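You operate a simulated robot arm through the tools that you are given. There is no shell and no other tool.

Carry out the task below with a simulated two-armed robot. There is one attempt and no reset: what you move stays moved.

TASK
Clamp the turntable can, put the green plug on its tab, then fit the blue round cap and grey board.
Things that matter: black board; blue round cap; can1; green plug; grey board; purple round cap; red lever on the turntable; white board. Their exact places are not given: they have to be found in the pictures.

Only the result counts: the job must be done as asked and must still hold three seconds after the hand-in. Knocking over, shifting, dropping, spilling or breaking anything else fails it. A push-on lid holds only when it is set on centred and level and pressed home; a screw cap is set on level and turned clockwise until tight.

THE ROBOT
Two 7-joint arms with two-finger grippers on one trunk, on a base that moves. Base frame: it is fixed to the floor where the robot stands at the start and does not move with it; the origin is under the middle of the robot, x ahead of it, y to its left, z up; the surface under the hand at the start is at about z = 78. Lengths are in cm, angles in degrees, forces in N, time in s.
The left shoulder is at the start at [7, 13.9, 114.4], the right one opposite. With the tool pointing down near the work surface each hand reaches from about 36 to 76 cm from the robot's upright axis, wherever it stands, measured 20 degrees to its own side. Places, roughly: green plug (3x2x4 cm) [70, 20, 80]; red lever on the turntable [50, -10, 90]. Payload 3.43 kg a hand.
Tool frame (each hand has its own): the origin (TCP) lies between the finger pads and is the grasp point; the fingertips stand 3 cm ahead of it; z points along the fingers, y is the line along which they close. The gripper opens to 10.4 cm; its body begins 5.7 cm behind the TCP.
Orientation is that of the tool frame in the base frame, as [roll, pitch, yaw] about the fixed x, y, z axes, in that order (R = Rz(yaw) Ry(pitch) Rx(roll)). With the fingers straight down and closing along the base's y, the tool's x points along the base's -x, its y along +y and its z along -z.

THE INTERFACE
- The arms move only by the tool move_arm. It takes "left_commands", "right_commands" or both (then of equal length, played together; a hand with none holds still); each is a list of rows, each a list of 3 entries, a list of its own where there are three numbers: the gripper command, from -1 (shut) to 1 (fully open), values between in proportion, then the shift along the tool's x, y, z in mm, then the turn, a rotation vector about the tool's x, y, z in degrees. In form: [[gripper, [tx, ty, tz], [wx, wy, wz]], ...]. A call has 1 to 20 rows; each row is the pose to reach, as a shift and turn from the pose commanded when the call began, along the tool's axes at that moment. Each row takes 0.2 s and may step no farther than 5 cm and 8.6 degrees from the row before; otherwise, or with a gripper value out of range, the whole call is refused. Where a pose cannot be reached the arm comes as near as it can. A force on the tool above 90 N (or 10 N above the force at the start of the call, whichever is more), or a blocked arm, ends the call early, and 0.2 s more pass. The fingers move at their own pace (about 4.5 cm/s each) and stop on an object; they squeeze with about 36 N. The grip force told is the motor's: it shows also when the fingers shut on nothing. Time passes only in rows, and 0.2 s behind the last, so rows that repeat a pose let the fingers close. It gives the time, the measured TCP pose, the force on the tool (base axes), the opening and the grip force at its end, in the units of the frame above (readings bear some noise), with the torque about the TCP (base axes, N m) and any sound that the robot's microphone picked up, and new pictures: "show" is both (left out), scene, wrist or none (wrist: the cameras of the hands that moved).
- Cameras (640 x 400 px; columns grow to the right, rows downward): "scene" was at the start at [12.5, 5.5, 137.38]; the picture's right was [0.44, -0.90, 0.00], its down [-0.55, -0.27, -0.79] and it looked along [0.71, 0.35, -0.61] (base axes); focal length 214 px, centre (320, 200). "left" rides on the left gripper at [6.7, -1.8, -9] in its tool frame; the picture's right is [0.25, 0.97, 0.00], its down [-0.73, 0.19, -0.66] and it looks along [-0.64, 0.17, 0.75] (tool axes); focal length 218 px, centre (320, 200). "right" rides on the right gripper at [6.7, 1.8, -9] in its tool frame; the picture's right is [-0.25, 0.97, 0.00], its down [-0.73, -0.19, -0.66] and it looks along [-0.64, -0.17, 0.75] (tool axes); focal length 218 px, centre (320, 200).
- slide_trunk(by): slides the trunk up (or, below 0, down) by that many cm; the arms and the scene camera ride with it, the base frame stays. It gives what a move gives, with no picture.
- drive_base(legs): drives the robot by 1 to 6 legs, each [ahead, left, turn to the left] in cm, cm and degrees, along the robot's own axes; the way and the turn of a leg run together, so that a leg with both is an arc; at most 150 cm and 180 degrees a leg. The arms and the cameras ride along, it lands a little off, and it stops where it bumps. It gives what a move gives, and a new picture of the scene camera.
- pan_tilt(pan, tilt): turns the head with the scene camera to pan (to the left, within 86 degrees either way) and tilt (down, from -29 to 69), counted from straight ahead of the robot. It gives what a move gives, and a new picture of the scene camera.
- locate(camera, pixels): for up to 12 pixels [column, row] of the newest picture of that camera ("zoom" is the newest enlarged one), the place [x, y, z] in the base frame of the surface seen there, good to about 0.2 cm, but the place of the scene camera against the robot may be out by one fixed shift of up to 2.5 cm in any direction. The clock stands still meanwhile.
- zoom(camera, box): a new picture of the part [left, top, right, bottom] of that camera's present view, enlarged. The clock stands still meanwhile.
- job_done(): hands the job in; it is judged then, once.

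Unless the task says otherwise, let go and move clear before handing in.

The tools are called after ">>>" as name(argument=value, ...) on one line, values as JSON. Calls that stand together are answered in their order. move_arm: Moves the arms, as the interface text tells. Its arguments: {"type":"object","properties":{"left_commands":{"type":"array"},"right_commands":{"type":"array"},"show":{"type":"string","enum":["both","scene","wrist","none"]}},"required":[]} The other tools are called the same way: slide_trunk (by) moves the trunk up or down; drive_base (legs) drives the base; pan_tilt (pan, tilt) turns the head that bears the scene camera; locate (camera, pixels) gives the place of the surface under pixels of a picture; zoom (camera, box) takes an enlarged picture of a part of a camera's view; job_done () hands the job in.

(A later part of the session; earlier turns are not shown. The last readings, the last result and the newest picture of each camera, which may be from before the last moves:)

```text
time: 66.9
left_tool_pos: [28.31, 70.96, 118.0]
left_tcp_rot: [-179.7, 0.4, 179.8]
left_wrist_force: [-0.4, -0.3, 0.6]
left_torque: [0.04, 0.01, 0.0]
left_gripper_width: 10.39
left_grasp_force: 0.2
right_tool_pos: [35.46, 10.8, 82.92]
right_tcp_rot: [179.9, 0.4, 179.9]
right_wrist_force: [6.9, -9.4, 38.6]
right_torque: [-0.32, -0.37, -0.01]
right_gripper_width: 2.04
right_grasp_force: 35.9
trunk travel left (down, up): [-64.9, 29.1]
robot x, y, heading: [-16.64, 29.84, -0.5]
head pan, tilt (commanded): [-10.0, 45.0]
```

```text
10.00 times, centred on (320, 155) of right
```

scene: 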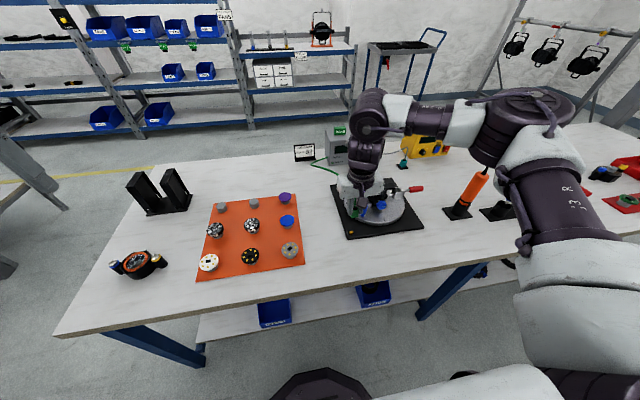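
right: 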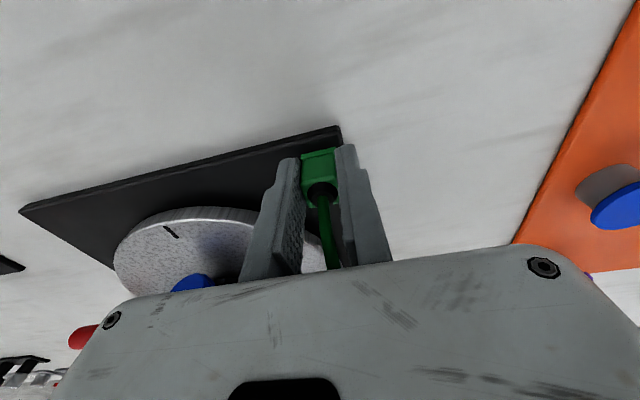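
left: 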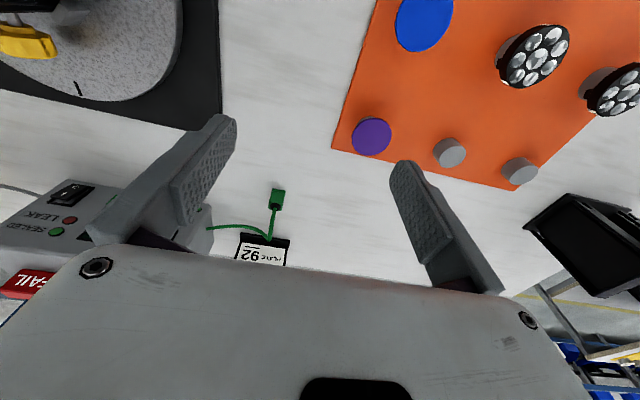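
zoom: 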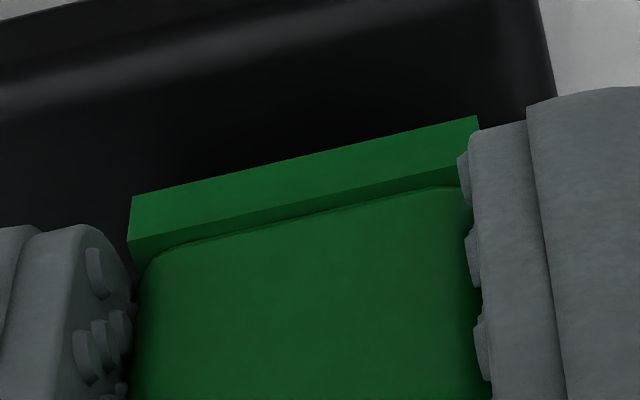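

The plug's bottom rim sits ≈0.4–0.5 cm below the tab's top and contact is central, so it appears bottomed on the tab. I'll check the tester's EARTH lamp in the scene view.

>>> pan_tilt(pan=-15, tilt=35)

>>> zoom(camera="scene", box=[240, 150, 400, 260])

```text
time: 67.6
left_tool_pos: [28.51, 70.95, 117.88]
left_tcp_rot: [-179.9, 0.4, 179.8]
left_wrist_force: [0.3, -0.4, 0.4]
left_torque: [0.01, 0.0, 0.0]
left_gripper_width: 10.4
left_grasp_force: 0.1
right_tool_pos: [35.66, 10.83, 83.0]
right_tcp_rot: [179.9, 0.4, 179.7]
right_wrist_force: [9.6, -10.2, 37.8]
right_torque: [-0.33, -0.39, -0.07]
right_gripper_width: 2.01
right_grasp_force: 36.0
trunk travel left (down, up): [-64.9, 29.1]
robot x, y, heading: [-15.8, 29.76, -0.4]
head pan, tilt (commanded): [-15.0, 35.0]
```

scene: 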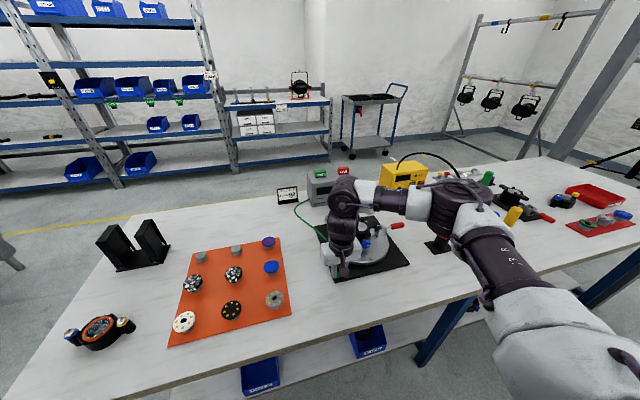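

```text
3.64 times, centred on (320, 205) of scene
```

zoom: 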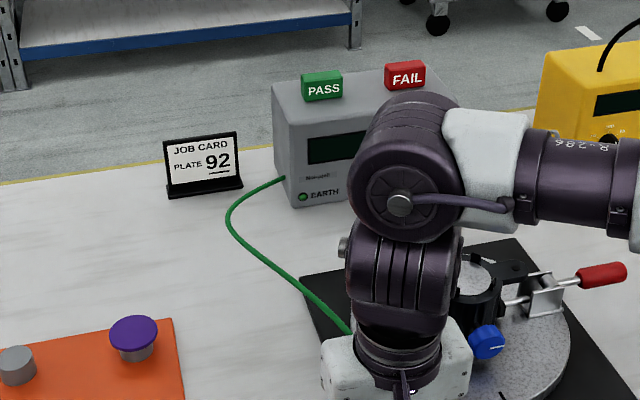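

>>> zoom(camera="scene", box=[300, 165, 350, 215])

>>> zoom(camera="scene", box=[310, 220, 370, 280])

```text
8.00 times, centred on (325, 190) of scene
```

zoom: 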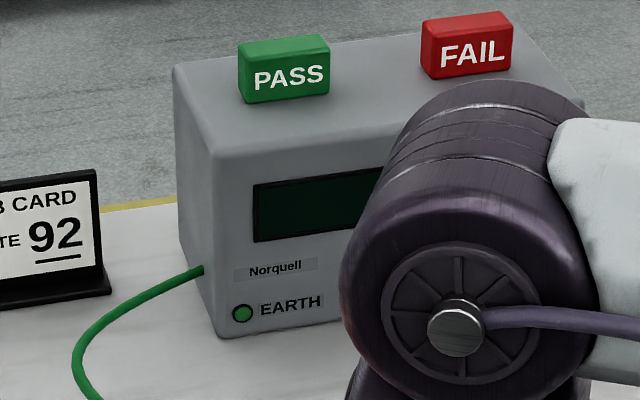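

```text
6.67 times, centred on (340, 250) of scene
```

zoom: 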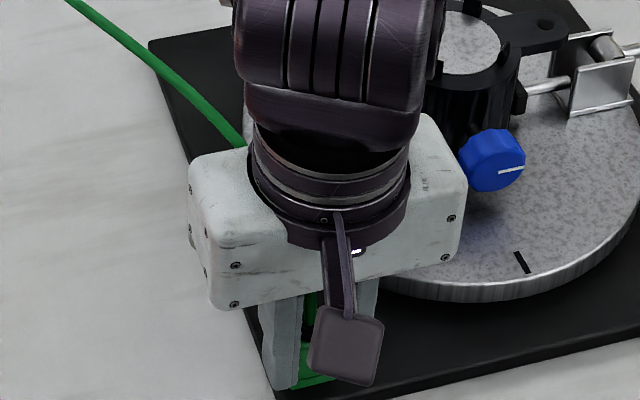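

I can't tell from the lamp. I'll relax the downward push, then open the fingers and inspect how the plug sits.

>>> move_arm(right_commands=[[-1, [0, 0, -2], [0, 0, 0]], [-1, [0, 0, -4], [0, 0, 0]], [-0.3, [0, 0, -4], [0, 0, 0]], [-0.1, [0, 0, -4], [0, 0, 0]], [0.0, [0, 0, -4], [0, 0, 0]], [0.0, [0, 0, -4], [0, 0, 0]]], show="wrist")

>>> zoom(camera="right", box=[280, 80, 370, 200])

```text
time: 69.0
left_tool_pos: [28.86, 71.02, 117.82]
left_tcp_rot: [-179.8, 0.2, 179.9]
left_wrist_force: [0.5, -0.1, -0.1]
left_torque: [0.02, 0.0, 0.01]
left_gripper_width: 10.44
left_grasp_force: 0.1
right_tool_pos: [35.49, 10.86, 82.95]
right_tcp_rot: [179.8, -0.2, 179.8]
right_wrist_force: [-1.1, -0.3, 0.8]
right_torque: [0.02, -0.01, -0.05]
right_gripper_width: 5.21
right_grasp_force: 0.0
trunk travel left (down, up): [-64.9, 29.1]
robot x, y, heading: [-16.33, 29.88, -0.5]
head pan, tilt (commanded): [-15.0, 35.0]
```

right: 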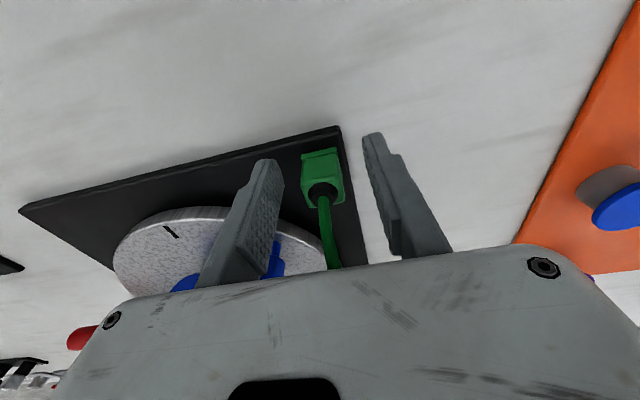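

```text
3.33 times, centred on (325, 140) of right
```

zoom: 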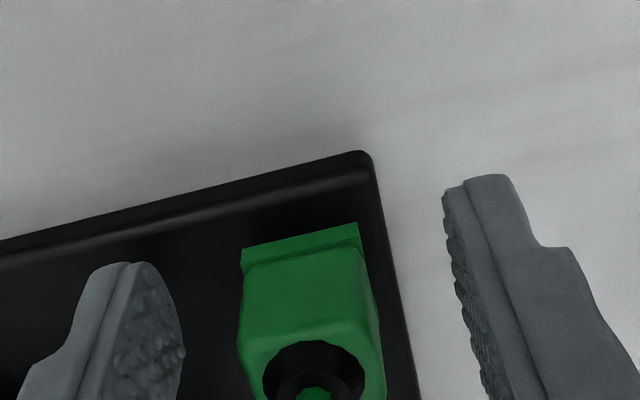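

The plug stands free on the tab. I'll raise the hand and look from above.

>>> move_arm(right_commands=[[0.2, [0, 0, -30], [0, 0, 0]], [0.3, [0, 0, -65], [0, 0, 0]], [0.3, [20, 0, -100], [0, 0, 0]], [0.3, [20, 0, -100], [0, 0, 0]]], show="both")

>>> zoom(camera="right", box=[280, 70, 380, 170])

>>> zoom(camera="scene", box=[295, 180, 395, 290])

```text
time: 70.0
left_tool_pos: [28.82, 71.04, 117.76]
left_tcp_rot: [-179.8, 0.3, 179.8]
left_wrist_force: [0.7, 0.5, -0.2]
left_torque: [-0.01, 0.0, 0.0]
left_gripper_width: 10.41
left_grasp_force: 0.1
right_tool_pos: [33.23, 10.78, 93.04]
right_tcp_rot: [179.9, -0.1, 179.9]
right_wrist_force: [0.5, 0.0, 0.7]
right_torque: [0.03, 0.03, 0.01]
right_gripper_width: 6.78
right_grasp_force: 0.1
trunk travel left (down, up): [-64.9, 29.1]
robot x, y, heading: [-16.17, 29.43, -0.5]
head pan, tilt (commanded): [-15.0, 35.0]
```

scene: 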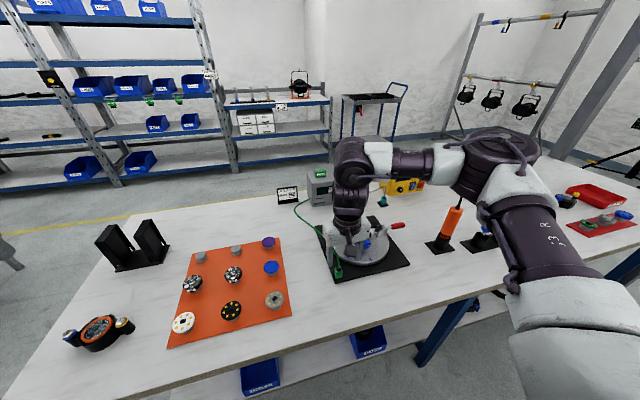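
right: 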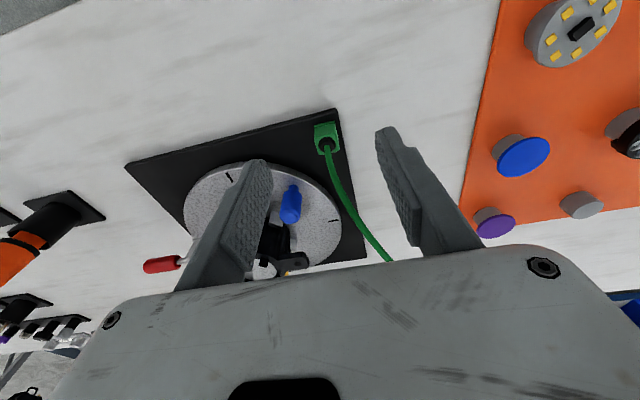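

```text
4.00 times, centred on (330, 120) of right
```

zoom: 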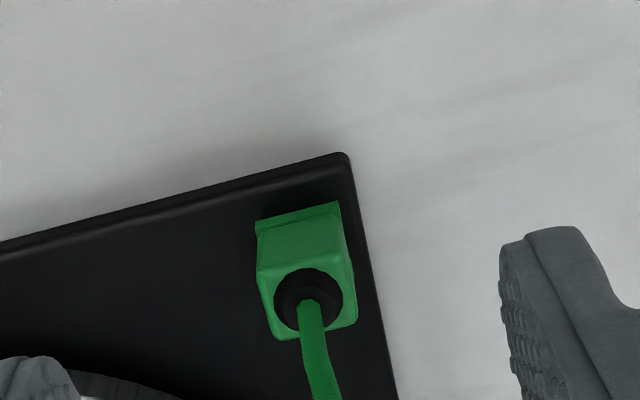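

```text
3.64 times, centred on (345, 235) of scene
```

zoom: 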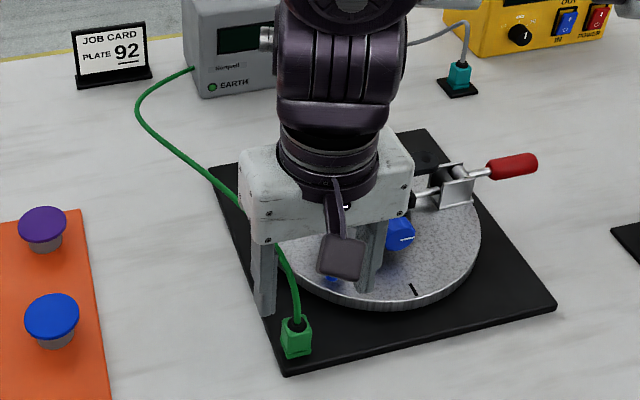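

The plug stands upright on the tab. I'll measure its height and tilt.

>>> locate(camera="zoom", pixels=[[296, 362], [296, 345], [290, 335]])

>>> zoom(camera="right", box=[305, 115, 345, 160])

>>> locate(camera="zoom", pixels=[[220, 95], [390, 60], [290, 90], [230, 140], [400, 110], [310, 150], [245, 230], [415, 220], [250, 290], [410, 285], [180, 130], [440, 130]])

```text
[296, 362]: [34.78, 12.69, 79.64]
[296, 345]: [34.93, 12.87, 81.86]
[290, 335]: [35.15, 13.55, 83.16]
```

```text
8.89 times, centred on (325, 138) of right
```

zoom: 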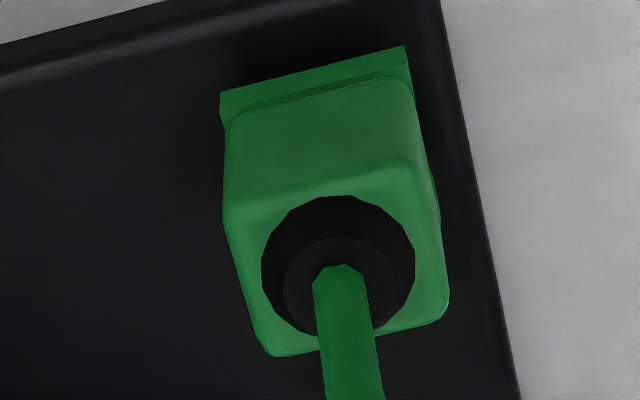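

```text
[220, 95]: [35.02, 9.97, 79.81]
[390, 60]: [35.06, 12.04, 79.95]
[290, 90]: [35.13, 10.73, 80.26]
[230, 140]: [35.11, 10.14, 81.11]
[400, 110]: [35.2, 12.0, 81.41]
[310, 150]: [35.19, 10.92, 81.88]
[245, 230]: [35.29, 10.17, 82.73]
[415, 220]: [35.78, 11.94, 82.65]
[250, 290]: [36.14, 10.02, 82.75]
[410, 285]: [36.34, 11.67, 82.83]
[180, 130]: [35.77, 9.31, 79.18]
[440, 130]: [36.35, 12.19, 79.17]
```

The plug is level (top z≈82.75) with its rim 0.45–0.5 cm over the tab. I'll re-grip it, press again, and do a gentle tug test to see whether it is latched.

>>> move_arm(right_commands=[[0.1, [-20, 0, 35], [0, 0, 0]], [0.0, [-20, 0, 70], [0, 0, 0]], [0.0, [-20, 0, 95], [0, 0, 0]], [0.0, [-20, 0, 104], [0, 0, 0]], [0.0, [-20, 0, 104], [0, 0, 0]], [-0.6, [-20, 0, 104], [0, 0, 0]], [-1, [-20, 0, 104], [0, 0, 0]], [-1, [-20, 0, 104], [0, 0, 0]], [-1, [-20, 0, 104], [0, 0, 0]]], show="wrist")

>>> zoom(camera="right", box=[280, 80, 370, 200])

```text
time: 72.0
left_tool_pos: [28.84, 70.9, 117.89]
left_tcp_rot: [180.0, 0.2, 179.7]
left_wrist_force: [0.9, -0.1, -0.3]
left_torque: [0.01, 0.0, -0.02]
left_gripper_width: 10.41
left_grasp_force: 0.0
right_tool_pos: [35.34, 10.84, 82.28]
right_tcp_rot: [179.9, -0.1, 179.9]
right_wrist_force: [-1.1, -2.1, -2.8]
right_torque: [-0.06, 0.03, -0.01]
right_gripper_width: 2.06
right_grasp_force: 35.7
trunk travel left (down, up): [-64.9, 29.1]
robot x, y, heading: [-16.26, 29.81, -0.2]
head pan, tilt (commanded): [-15.0, 35.0]
```

right: 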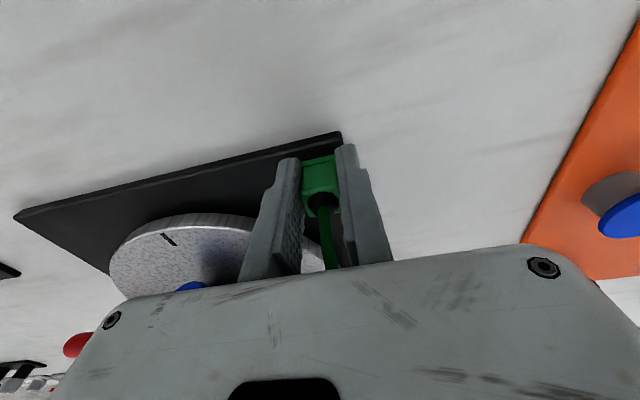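

```text
3.33 times, centred on (325, 140) of right
```

zoom: 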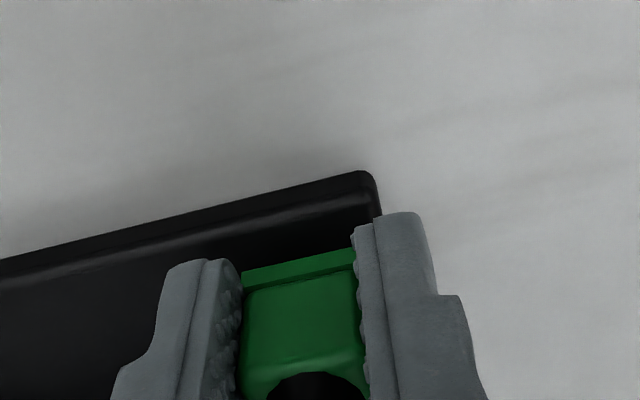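

Gripped again. Now a gentle 2 mm upward tug.

>>> move_arm(right_commands=[[-1, [0, 0, -1], [0, 0, 0]], [-1, [0, 0, -2], [0, 0, 0]], [-1, [0, 0, -2], [0, 0, 0]]], show="wrist")

>>> zoom(camera="right", box=[280, 80, 370, 200])

```text
time: 72.8
left_tool_pos: [28.66, 70.92, 117.81]
left_tcp_rot: [-179.9, 0.2, 179.8]
left_wrist_force: [0.3, 0.0, -0.4]
left_torque: [0.01, 0.0, -0.01]
left_gripper_width: 10.4
left_grasp_force: 0.1
right_tool_pos: [35.55, 10.91, 82.74]
right_tcp_rot: [179.9, -0.1, 179.9]
right_wrist_force: [-2.0, 0.7, 0.6]
right_torque: [0.01, 0.04, 0.0]
right_gripper_width: 2.08
right_grasp_force: 35.7
trunk travel left (down, up): [-64.9, 29.1]
robot x, y, heading: [-16.34, 29.65, -0.4]
head pan, tilt (commanded): [-15.0, 35.0]
```

right: 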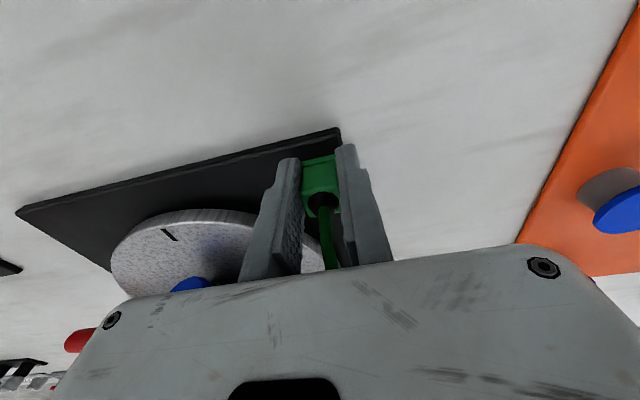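

```text
3.33 times, centred on (325, 140) of right
```

zoom: 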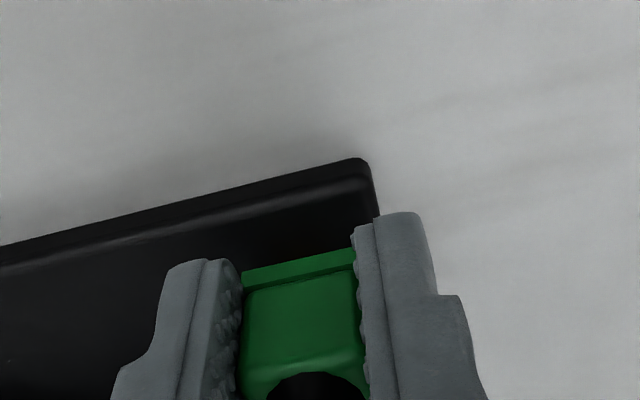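

The plug lifts freely, so it isn't latched; it may be slightly off-centre (needs about +1 mm x, -1.5 mm y). I'll shift and press again to see if it goes deeper.

>>> move_arm(right_commands=[[-1, [-1, -1.5, 0], [0, 0, 0]], [-1, [-1, -1.5, 2], [0, 0, 0]], [-1, [-1, -1.5, 4], [0, 0, 0]], [-1, [-1, -1.5, 4], [0, 0, 0]]], show="wrist")

>>> zoom(camera="right", box=[280, 80, 370, 200])

>>> locate(camera="zoom", pixels=[[300, 268], [300, 275], [260, 285], [345, 265], [300, 245], [300, 310], [250, 275], [300, 340]])

```text
time: 73.8
left_tool_pos: [28.58, 70.94, 117.99]
left_tcp_rot: [-179.9, 0.3, 179.8]
left_wrist_force: [-0.6, 1.1, 0.3]
left_torque: [-0.03, 0.01, -0.05]
left_gripper_width: 10.4
left_grasp_force: 0.1
right_tool_pos: [35.57, 10.71, 82.42]
right_tcp_rot: [180.0, -0.1, 179.9]
right_wrist_force: [-10.3, -0.2, 3.9]
right_torque: [0.01, 0.16, -0.01]
right_gripper_width: 2.08
right_grasp_force: 36.4
trunk travel left (down, up): [-64.9, 29.1]
robot x, y, heading: [-16.26, 29.67, -0.2]
head pan, tilt (commanded): [-15.0, 35.0]
```

right: 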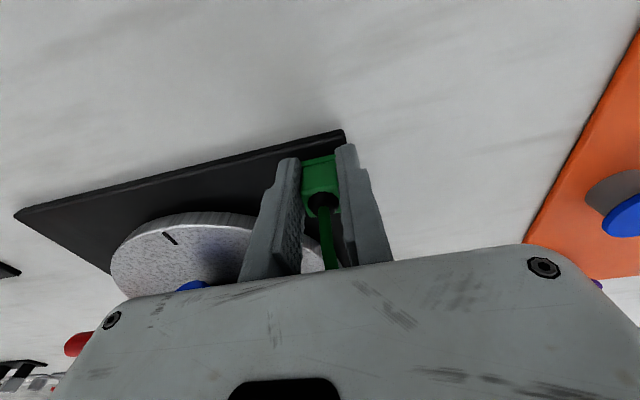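

```text
3.33 times, centred on (325, 140) of right
```

zoom: 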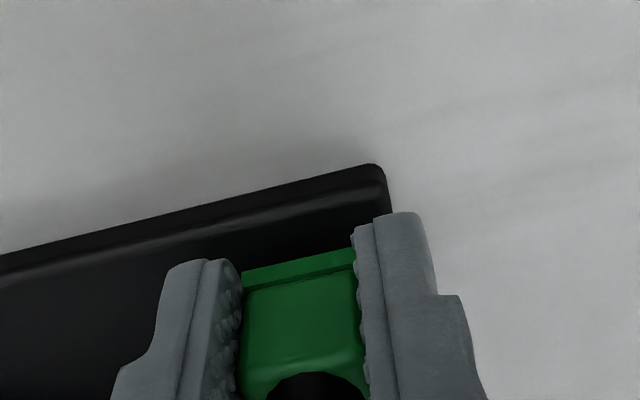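

```text
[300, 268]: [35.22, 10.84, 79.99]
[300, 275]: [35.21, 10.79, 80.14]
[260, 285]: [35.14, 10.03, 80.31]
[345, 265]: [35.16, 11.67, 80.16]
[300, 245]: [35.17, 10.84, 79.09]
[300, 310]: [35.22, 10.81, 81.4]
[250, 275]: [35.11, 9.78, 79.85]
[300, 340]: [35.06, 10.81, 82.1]
```

Moving +x meets the socket wall (-10 N), so the tab is inside and x was already right. I'll undo the x shift, keep the y shift, and press.

>>> move_arm(right_commands=[[-1, [1.5, 0, -1], [0, 0, 0]], [-1, [1.5, 0, 1], [0, 0, 0]], [-1, [1.5, 0, 3], [0, 0, 0]], [-1, [1.5, 0, 3], [0, 0, 0]]], show="wrist")

>>> zoom(camera="right", box=[280, 80, 370, 200])

>>> locate(camera="zoom", pixels=[[300, 268], [300, 275], [260, 285], [345, 265], [300, 245], [300, 310], [250, 275], [300, 340]])

```text
time: 74.8
left_tool_pos: [28.52, 71.01, 117.95]
left_tcp_rot: [-179.8, 0.4, 179.8]
left_wrist_force: [-0.6, 0.7, -0.1]
left_torque: [0.02, 0.0, 0.0]
left_gripper_width: 10.42
left_grasp_force: 0.1
right_tool_pos: [35.47, 10.54, 82.33]
right_tcp_rot: [179.9, 0.1, 179.9]
right_wrist_force: [-6.6, -4.5, 22.5]
right_torque: [-0.11, 0.08, -0.02]
right_gripper_width: 2.07
right_grasp_force: 35.6
trunk travel left (down, up): [-64.9, 29.1]
robot x, y, heading: [-16.32, 29.71, -0.2]
head pan, tilt (commanded): [-15.0, 35.0]
```

right: 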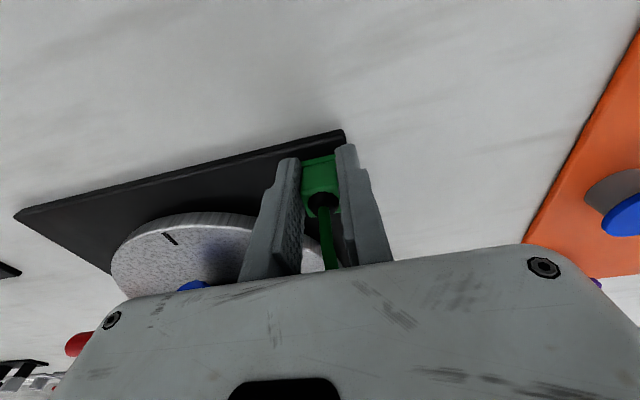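

```text
3.33 times, centred on (325, 140) of right
```

zoom: 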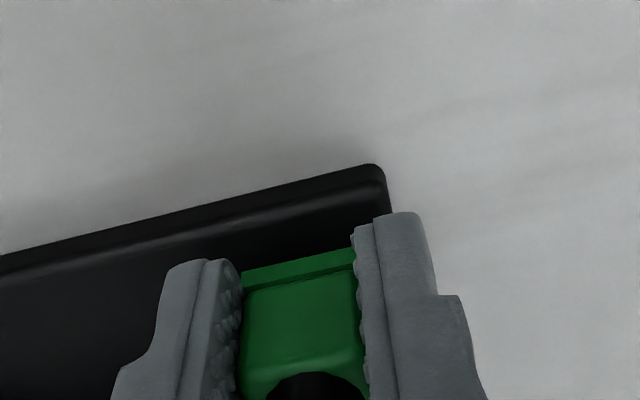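

```text
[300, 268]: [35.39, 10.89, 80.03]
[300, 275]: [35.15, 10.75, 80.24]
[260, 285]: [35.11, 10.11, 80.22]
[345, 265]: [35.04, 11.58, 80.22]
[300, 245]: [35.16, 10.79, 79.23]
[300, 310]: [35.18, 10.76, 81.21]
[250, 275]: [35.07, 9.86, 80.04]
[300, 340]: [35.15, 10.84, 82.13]
```

The socket is tight around the tab in x and the vertical stop is central and firm, so the plug is bottomed on the tab. I'll relax the side load, release, and retreat upward.

>>> move_arm(right_commands=[[-1, [0.8, 0.7, -2], [0, 0, 0]], [-1, [0.8, 0.7, -1], [0, 0, 0]], [-0.4, [0.8, 0.7, -1], [0, 0, 0]], [0.0, [0.8, 0.7, -1], [0, 0, 0]], [0.0, [0.8, 0.7, -1], [0, 0, 0]], [0.2, [0.8, 0.7, -35], [0, 0, 0]], [0.2, [0.8, 0.7, -75], [0, 0, 0]], [0.2, [20, 0.7, -110], [0, 0, 0]], [0.2, [20, 0.7, -110], [0, 0, 0]]], show="wrist")

>>> zoom(camera="right", box=[300, 100, 350, 160])

>>> locate(camera="zoom", pixels=[[290, 130], [300, 170], [260, 250], [400, 240], [270, 310], [400, 300], [200, 200], [300, 110], [240, 160], [380, 140]])

```text
time: 76.8
left_tool_pos: [28.78, 70.95, 117.77]
left_tcp_rot: [-179.7, 0.2, 179.8]
left_wrist_force: [0.2, 0.2, -0.1]
left_torque: [-0.02, 0.0, 0.0]
left_gripper_width: 10.36
left_grasp_force: 0.0
right_tool_pos: [33.68, 10.63, 93.1]
right_tcp_rot: [179.9, -0.2, 179.9]
right_wrist_force: [-0.6, -0.1, -0.6]
right_torque: [0.01, 0.02, 0.0]
right_gripper_width: 6.24
right_grasp_force: 0.0
trunk travel left (down, up): [-64.9, 29.1]
robot x, y, heading: [-16.26, 29.58, -0.3]
head pan, tilt (commanded): [-15.0, 35.0]
```

right: 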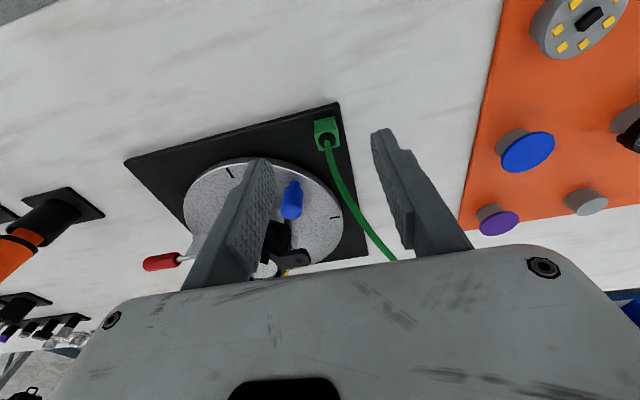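

```text
6.67 times, centred on (325, 130) of right
```

zoom: 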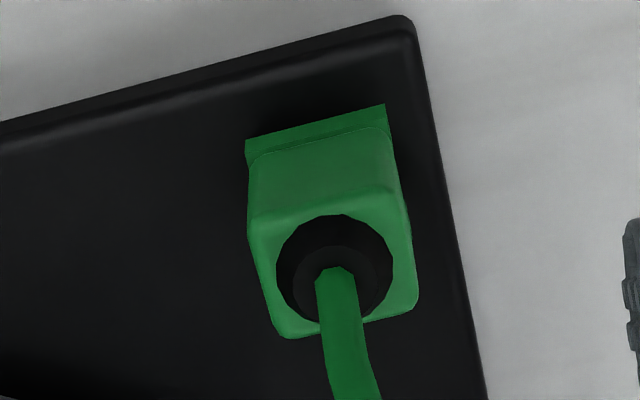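

```text
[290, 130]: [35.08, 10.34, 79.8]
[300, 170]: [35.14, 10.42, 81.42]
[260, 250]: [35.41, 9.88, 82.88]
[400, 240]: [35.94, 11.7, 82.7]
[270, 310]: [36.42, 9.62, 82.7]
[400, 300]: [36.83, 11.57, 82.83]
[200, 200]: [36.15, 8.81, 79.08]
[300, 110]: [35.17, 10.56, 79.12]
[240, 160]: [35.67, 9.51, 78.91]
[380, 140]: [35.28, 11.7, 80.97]
```

The plug sits level and centred (top z≈82.75, y≈10.85). Next the blue cap: I'll raise the trunk and drive left so the right hand faces the mat.

>>> slide_trunk(by=14)

>>> drive_base(legs=[[0, 18, 0], [8, 0, 0]])

>>> zoom(camera="scene", box=[300, 150, 460, 290])

```text
time: 78.5
left_tool_pos: [28.81, 70.98, 131.88]
left_tcp_rot: [-179.8, 0.2, 179.7]
left_wrist_force: [-0.1, -0.2, 0.7]
left_torque: [0.01, 0.01, -0.03]
left_gripper_width: 10.4
left_grasp_force: 0.1
right_tool_pos: [33.87, 10.54, 107.23]
right_tcp_rot: [179.9, -0.1, 179.9]
right_wrist_force: [0.5, 0.4, 0.2]
right_torque: [0.01, 0.03, 0.01]
right_gripper_width: 6.24
right_grasp_force: 0.0
trunk travel left (down, up): [-78.9, 15.1]
robot x, y, heading: [-16.07, 29.96, -0.1]
head pan, tilt (commanded): [-15.0, 35.0]
```

```text
time: 80.6
left_tool_pos: [36.22, 89.08, 132.13]
left_tcp_rot: [-179.9, 0.5, 179.8]
left_wrist_force: [-0.7, -1.4, 0.0]
left_torque: [0.0, -0.04, 0.02]
left_gripper_width: 10.41
left_grasp_force: 0.0
right_tool_pos: [41.4, 28.54, 107.35]
right_tcp_rot: [179.9, 0.3, 179.9]
right_wrist_force: [0.1, -0.3, 0.0]
right_torque: [0.0, -0.01, 0.02]
right_gripper_width: 6.27
right_grasp_force: 0.0
trunk travel left (down, up): [-78.9, 15.1]
robot x, y, heading: [-7.96, 47.85, -0.2]
head pan, tilt (commanded): [-15.0, 35.0]
```

scene: 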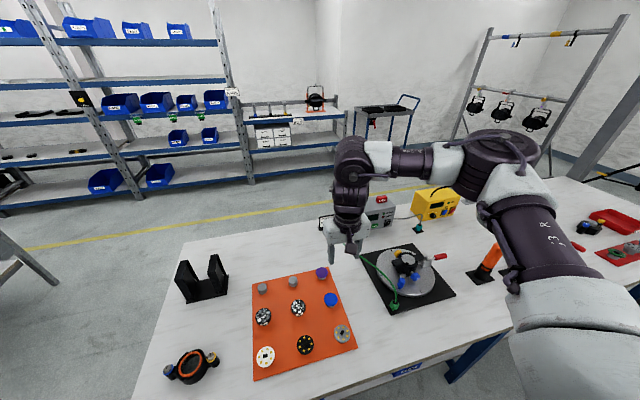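

```text
2.86 times, centred on (380, 220) of scene
```

zoom: 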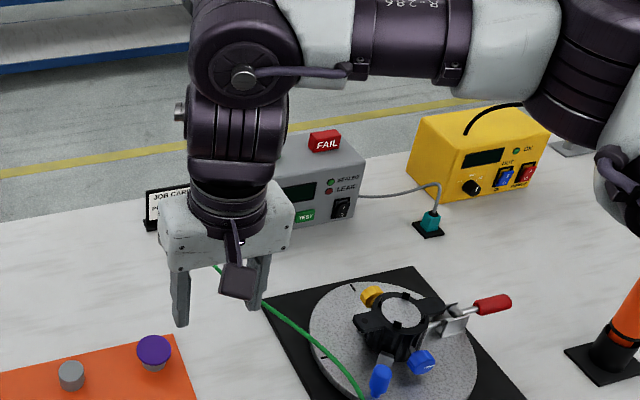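

I'll lower the right hand above the blue cap for a close look.

>>> move_arm(right_commands=[[0.4, [0, 5, 40], [0, 0, 0]], [0.6, [0, 10, 80], [0, 0, 0]], [0.6, [0, 15, 115], [0, 0, 0]], [0.6, [0, 15, 115], [0, 0, 0]]], show="wrist")

>>> zoom(camera="right", box=[250, 50, 410, 170])

>>> zoom(camera="scene", box=[360, 240, 440, 320])

```text
time: 81.6
left_tool_pos: [36.81, 89.08, 131.88]
left_tcp_rot: [-179.9, 0.3, 179.8]
left_wrist_force: [-0.3, -0.5, 0.2]
left_torque: [0.0, -0.03, -0.02]
left_gripper_width: 10.37
left_grasp_force: 0.1
right_tool_pos: [41.69, 30.01, 95.63]
right_tcp_rot: [179.9, 0.0, -180.0]
right_wrist_force: [-0.1, -0.3, -0.7]
right_torque: [-0.02, 0.0, 0.0]
right_gripper_width: 8.33
right_grasp_force: 0.0
trunk travel left (down, up): [-78.9, 15.1]
robot x, y, heading: [-8.05, 48.12, -0.1]
head pan, tilt (commanded): [-15.0, 35.0]
```

right: 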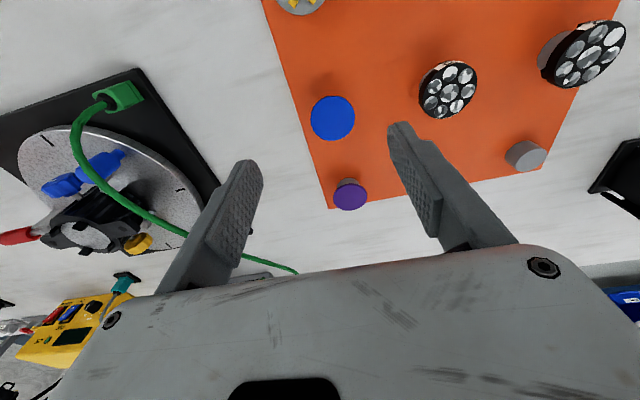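

```text
3.33 times, centred on (330, 110) of right
```

zoom: 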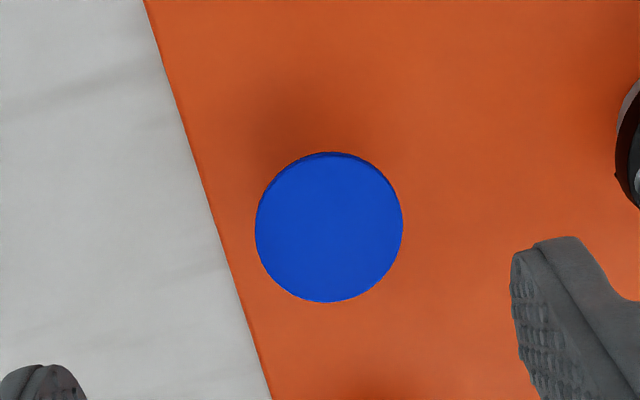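

```text
5.00 times, centred on (400, 280) of scene
```

zoom: 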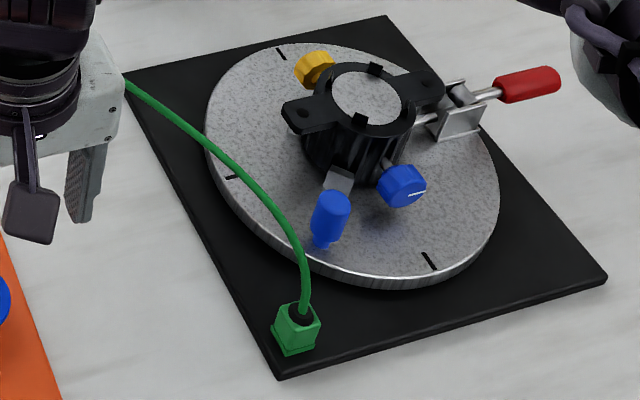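

I'll measure the cap's centre, diameter and thickness.

>>> locate(camera="zoom", pixels=[[329, 228], [260, 226], [399, 226], [330, 160], [328, 298], [330, 154], [280, 270], [378, 270], [280, 175], [380, 180]])

>>> zoom(camera="scene", box=[310, 285, 360, 355])

>>> zoom(camera="right", box=[300, 80, 370, 220])

```text
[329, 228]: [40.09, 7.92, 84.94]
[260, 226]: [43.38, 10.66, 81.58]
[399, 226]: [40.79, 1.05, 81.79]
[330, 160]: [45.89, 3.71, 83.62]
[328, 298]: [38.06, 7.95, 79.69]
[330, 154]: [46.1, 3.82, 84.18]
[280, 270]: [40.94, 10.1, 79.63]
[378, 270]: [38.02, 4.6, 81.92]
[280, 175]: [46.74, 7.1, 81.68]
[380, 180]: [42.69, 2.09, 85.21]
```

```text
5.71 times, centred on (335, 320) of scene
```

zoom: 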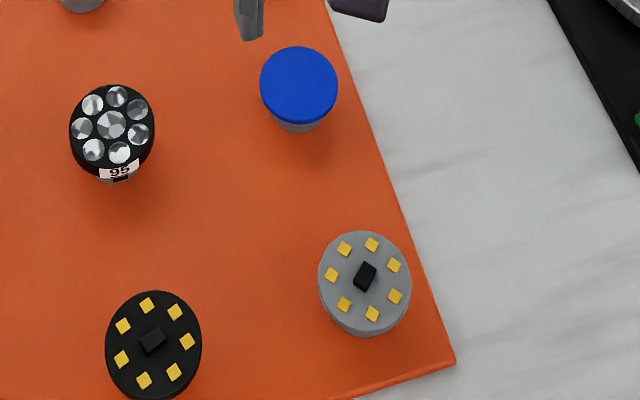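

```text
2.86 times, centred on (335, 150) of right
```

zoom: 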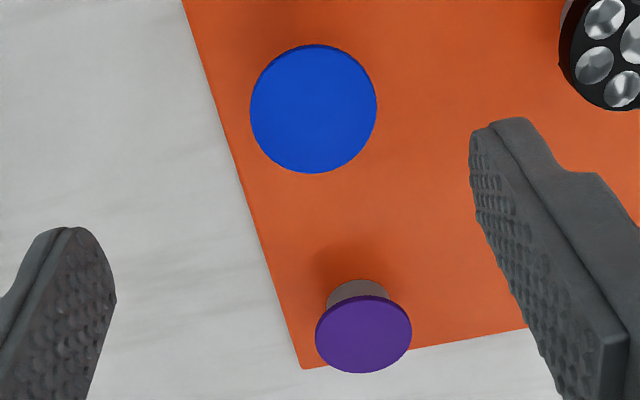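

>>> locate(camera="zoom", pixels=[[313, 110], [254, 110], [373, 110], [314, 51], [313, 169], [315, 44], [272, 150], [355, 150], [363, 335], [363, 290], [360, 282]])

>>> zoom(camera="right", box=[270, 0, 330, 40])

```text
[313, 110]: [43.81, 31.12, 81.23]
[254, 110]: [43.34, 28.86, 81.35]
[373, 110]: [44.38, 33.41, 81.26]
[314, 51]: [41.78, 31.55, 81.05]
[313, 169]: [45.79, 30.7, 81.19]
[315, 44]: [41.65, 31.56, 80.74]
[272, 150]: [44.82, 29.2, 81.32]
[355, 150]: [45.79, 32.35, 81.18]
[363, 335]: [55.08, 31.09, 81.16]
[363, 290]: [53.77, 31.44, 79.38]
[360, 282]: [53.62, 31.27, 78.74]
```

```text
10.00 times, centred on (300, 20) of right
```

zoom: 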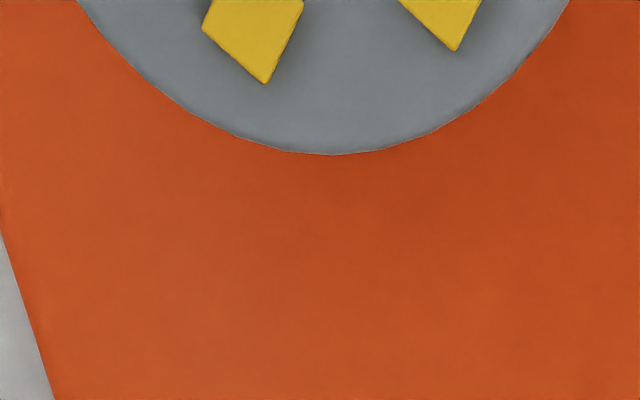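

Blue cap: centre ≈[43.8,31.1], diameter ≈4.9, top z≈81.25, about 0.4 thick. I'll descend to grip its rim with the fingertips just below its underside.

>>> move_arm(right_commands=[[0.5, [-10, 6, 30], [0, 0, 0]], [0.4, [-21, 11, 60], [0, 0, 0]], [0.4, [-21, 11, 90], [0, 0, 0]], [0.4, [-21, 11, 110], [0, 0, 0]], [0.4, [-21, 11, 119], [0, 0, 0]], [0.4, [-21, 11, 119], [0, 0, 0]]], show="wrist")

>>> zoom(camera="right", box=[240, 90, 400, 220])

```text
time: 83.0
left_tool_pos: [36.64, 88.94, 131.74]
left_tcp_rot: [-179.8, 0.3, 179.8]
left_wrist_force: [-0.5, -0.7, 0.1]
left_torque: [-0.01, -0.02, -0.01]
left_gripper_width: 10.41
left_grasp_force: 0.0
right_tool_pos: [43.89, 31.2, 83.96]
right_tcp_rot: [179.9, -0.1, -180.0]
right_wrist_force: [-1.2, 0.0, -0.4]
right_torque: [-0.03, 0.0, 0.04]
right_gripper_width: 7.3
right_grasp_force: 0.1
trunk travel left (down, up): [-78.9, 15.1]
robot x, y, heading: [-7.95, 48.0, -0.3]
head pan, tilt (commanded): [-15.0, 35.0]
```

right: 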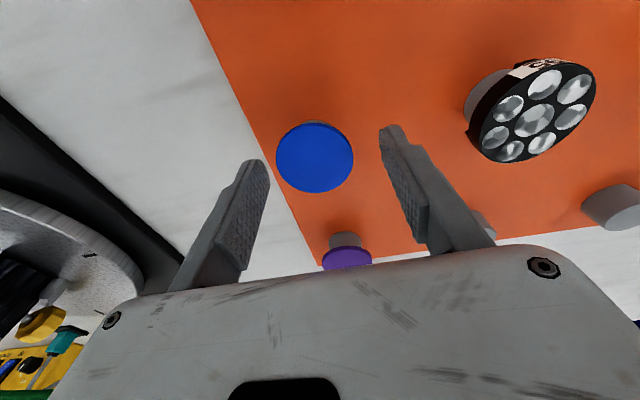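

```text
3.08 times, centred on (320, 155) of right
```

zoom: 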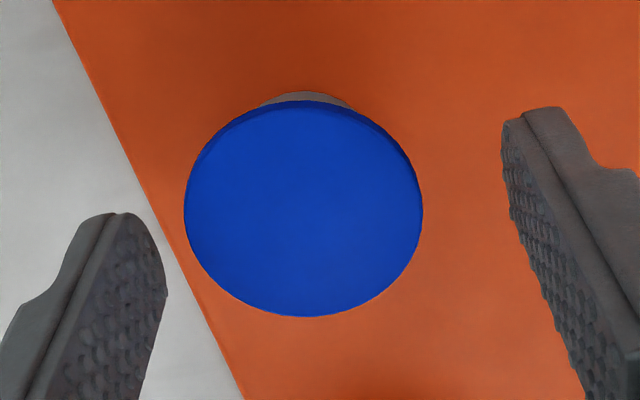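

>>> locate(camera="zoom", pixels=[[303, 208], [188, 210], [418, 210], [303, 110], [303, 312], [400, 150], [210, 275], [400, 272], [220, 145], [305, 97], [150, 290], [540, 200]])

```text
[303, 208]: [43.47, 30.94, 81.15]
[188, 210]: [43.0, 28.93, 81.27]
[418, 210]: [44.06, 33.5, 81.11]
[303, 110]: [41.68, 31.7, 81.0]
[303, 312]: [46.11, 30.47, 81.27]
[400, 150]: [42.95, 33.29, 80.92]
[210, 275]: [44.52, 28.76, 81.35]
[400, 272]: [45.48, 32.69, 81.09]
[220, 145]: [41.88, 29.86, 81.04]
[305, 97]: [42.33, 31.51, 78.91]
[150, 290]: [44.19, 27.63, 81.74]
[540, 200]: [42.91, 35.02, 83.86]
```

Cap centre ≈[43.7,31.15], diameter ≈4.7. I'll shift 2 mm in -x, go down 2.5 mm, and close.

>>> move_arm(right_commands=[[0.2, [2, 0, 2.5], [0, 0, 0]], [-0.3, [2, 0, 2.5], [0, 0, 0]], [-1, [2, 0, 2.5], [0, 0, 0]], [-1, [2, 0, 2.5], [0, 0, 0]], [-1, [2, 0, 2.5], [0, 0, 0]], [-1, [2, 0, 2.5], [0, 0, 0]]], show="wrist")

>>> zoom(camera="right", box=[240, 90, 400, 220])

```text
time: 84.4
left_tool_pos: [36.82, 89.19, 131.84]
left_tcp_rot: [-179.8, 0.2, 179.7]
left_wrist_force: [-0.1, -0.1, 0.0]
left_torque: [-0.02, -0.02, -0.01]
left_gripper_width: 10.39
left_grasp_force: 0.1
right_tool_pos: [43.79, 31.35, 83.72]
right_tcp_rot: [179.9, -0.1, 179.9]
right_wrist_force: [0.1, -0.7, 0.4]
right_torque: [0.0, 0.03, -0.01]
right_gripper_width: 4.58
right_grasp_force: 35.9
trunk travel left (down, up): [-78.9, 15.1]
robot x, y, heading: [-7.96, 48.16, -0.5]
head pan, tilt (commanded): [-15.0, 35.0]
```

right: 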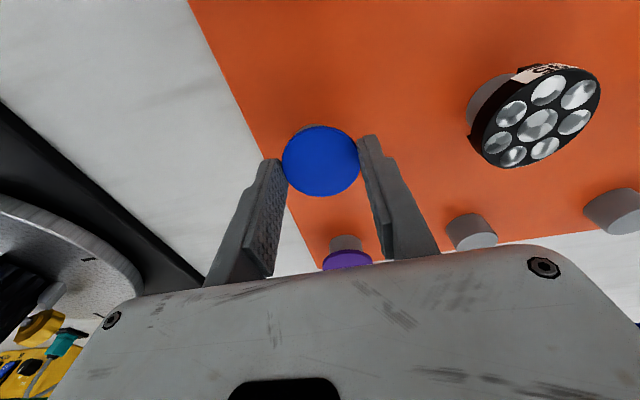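

```text
3.08 times, centred on (320, 155) of right
```

zoom: 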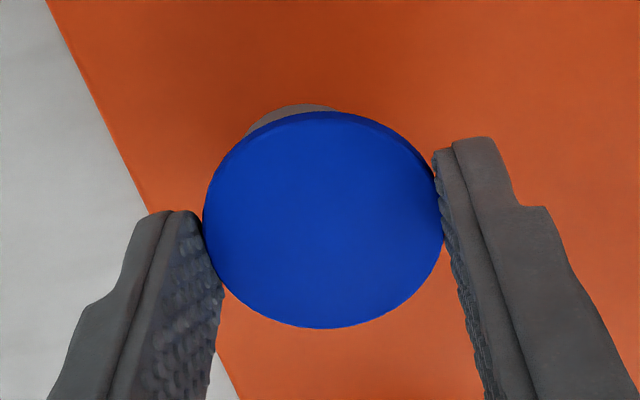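

The cap is gripped (4.58 cm, 36 N). Lifting it off its peg.

>>> move_arm(right_commands=[[-1, [0, 0, -10], [0, 0, 0]], [-1, [0, 0, -40], [0, 0, 0]], [-1, [0, 0, -80], [0, 0, 0]], [-1, [0, 0, -120], [0, 0, 0]], [-1, [0, 0, -160], [0, 0, 0]], [-1, [0, 0, -160], [0, 0, 0]]], show="both")

>>> zoom(camera="right", box=[240, 90, 400, 220])

>>> zoom(camera="scene", box=[300, 200, 380, 290])

```text
time: 85.8
left_tool_pos: [36.84, 89.03, 131.81]
left_tcp_rot: [-179.8, 0.3, 179.8]
left_wrist_force: [-0.4, 1.0, -1.1]
left_torque: [-0.01, 0.01, 0.04]
left_gripper_width: 10.37
left_grasp_force: 0.0
right_tool_pos: [44.03, 31.37, 99.42]
right_tcp_rot: [179.9, -0.2, 180.0]
right_wrist_force: [-0.1, 0.4, 0.1]
right_torque: [0.0, 0.04, 0.03]
right_gripper_width: 4.59
right_grasp_force: 35.5
trunk travel left (down, up): [-78.9, 15.1]
robot x, y, heading: [-8.19, 47.91, -0.3]
head pan, tilt (commanded): [-15.0, 35.0]
```

scene: 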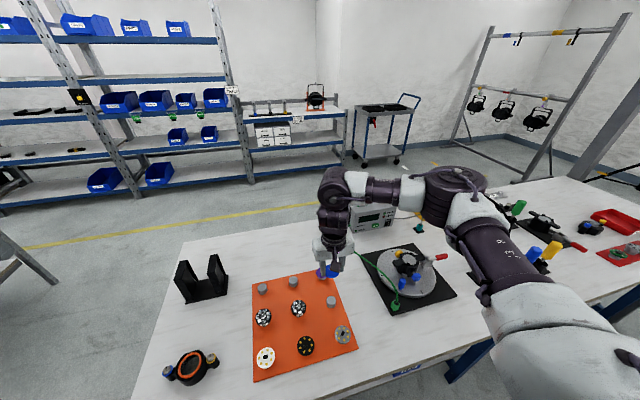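
right: 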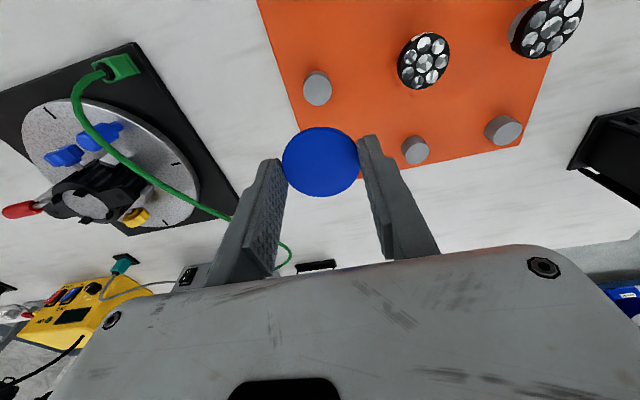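

```text
3.08 times, centred on (320, 155) of right
```

zoom: 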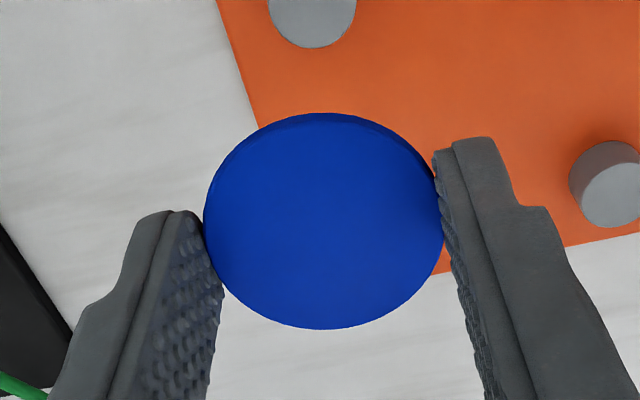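

```text
4.44 times, centred on (340, 245) of scene
```

zoom: 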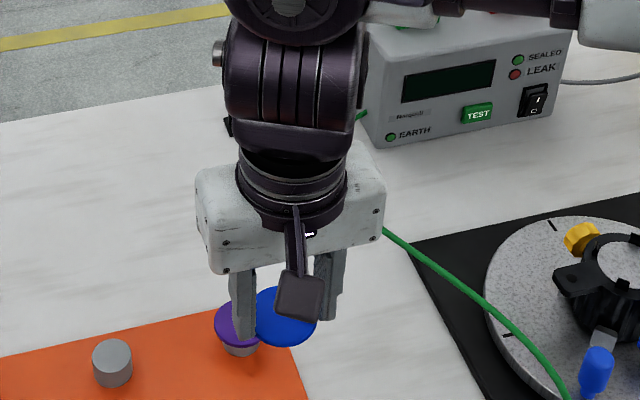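

The cap is held level. I'll compare the EARTH and SEALED lamps now that the tester face is visible.

>>> zoom(camera="scene", box=[345, 200, 400, 235])

>>> locate(camera="right", pixels=[[320, 160], [284, 162], [357, 160], [320, 130], [320, 194], [117, 68], [85, 107], [105, 150], [150, 185], [85, 205], [66, 155], [140, 217]])

```text
11.43 times, centred on (372, 218) of scene
```

zoom: 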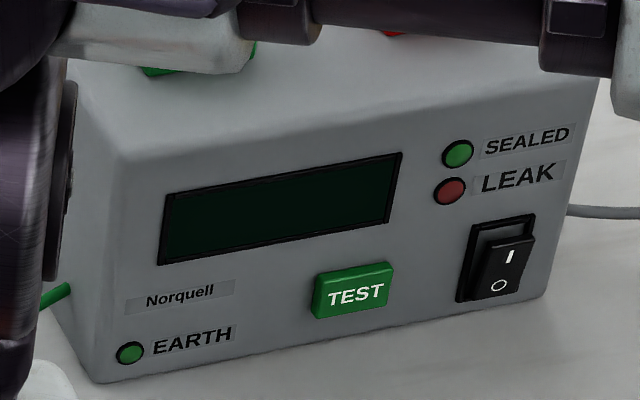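

```text
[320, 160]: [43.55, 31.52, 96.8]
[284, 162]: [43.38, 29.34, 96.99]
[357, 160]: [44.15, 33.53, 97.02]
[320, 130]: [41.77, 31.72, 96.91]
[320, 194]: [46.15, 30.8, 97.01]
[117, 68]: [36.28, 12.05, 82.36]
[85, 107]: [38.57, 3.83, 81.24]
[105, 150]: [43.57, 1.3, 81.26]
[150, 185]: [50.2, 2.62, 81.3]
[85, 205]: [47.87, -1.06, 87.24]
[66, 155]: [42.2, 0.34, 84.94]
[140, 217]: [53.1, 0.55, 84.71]
```

The lamps look the same (tester likely off), so no information there. I'll check the cable's height along the path to the can.

>>> locate(camera="right", pixels=[[97, 72], [80, 85], [75, 105], [82, 130], [95, 148], [115, 165], [140, 180], [170, 195], [200, 207], [225, 216]])

>>> zoom(camera="right", box=[20, 40, 260, 250])

```text
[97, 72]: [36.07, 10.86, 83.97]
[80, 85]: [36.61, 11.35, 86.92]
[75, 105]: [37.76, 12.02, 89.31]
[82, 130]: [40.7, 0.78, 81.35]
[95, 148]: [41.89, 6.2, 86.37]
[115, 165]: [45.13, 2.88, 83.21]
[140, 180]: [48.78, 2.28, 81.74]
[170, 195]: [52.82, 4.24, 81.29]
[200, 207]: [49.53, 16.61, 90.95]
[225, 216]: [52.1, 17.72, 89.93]
```

```text
1.90 times, centred on (140, 145) of right
```

zoom: 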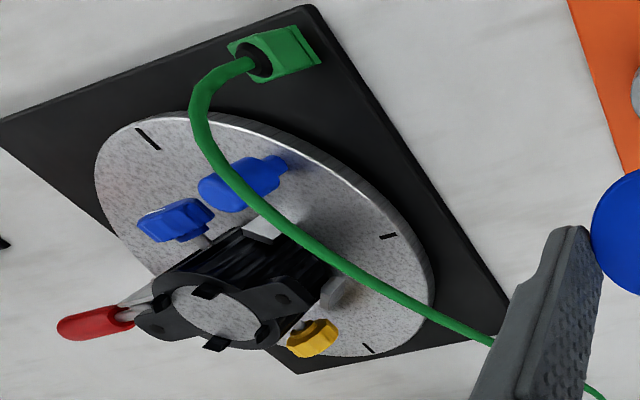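

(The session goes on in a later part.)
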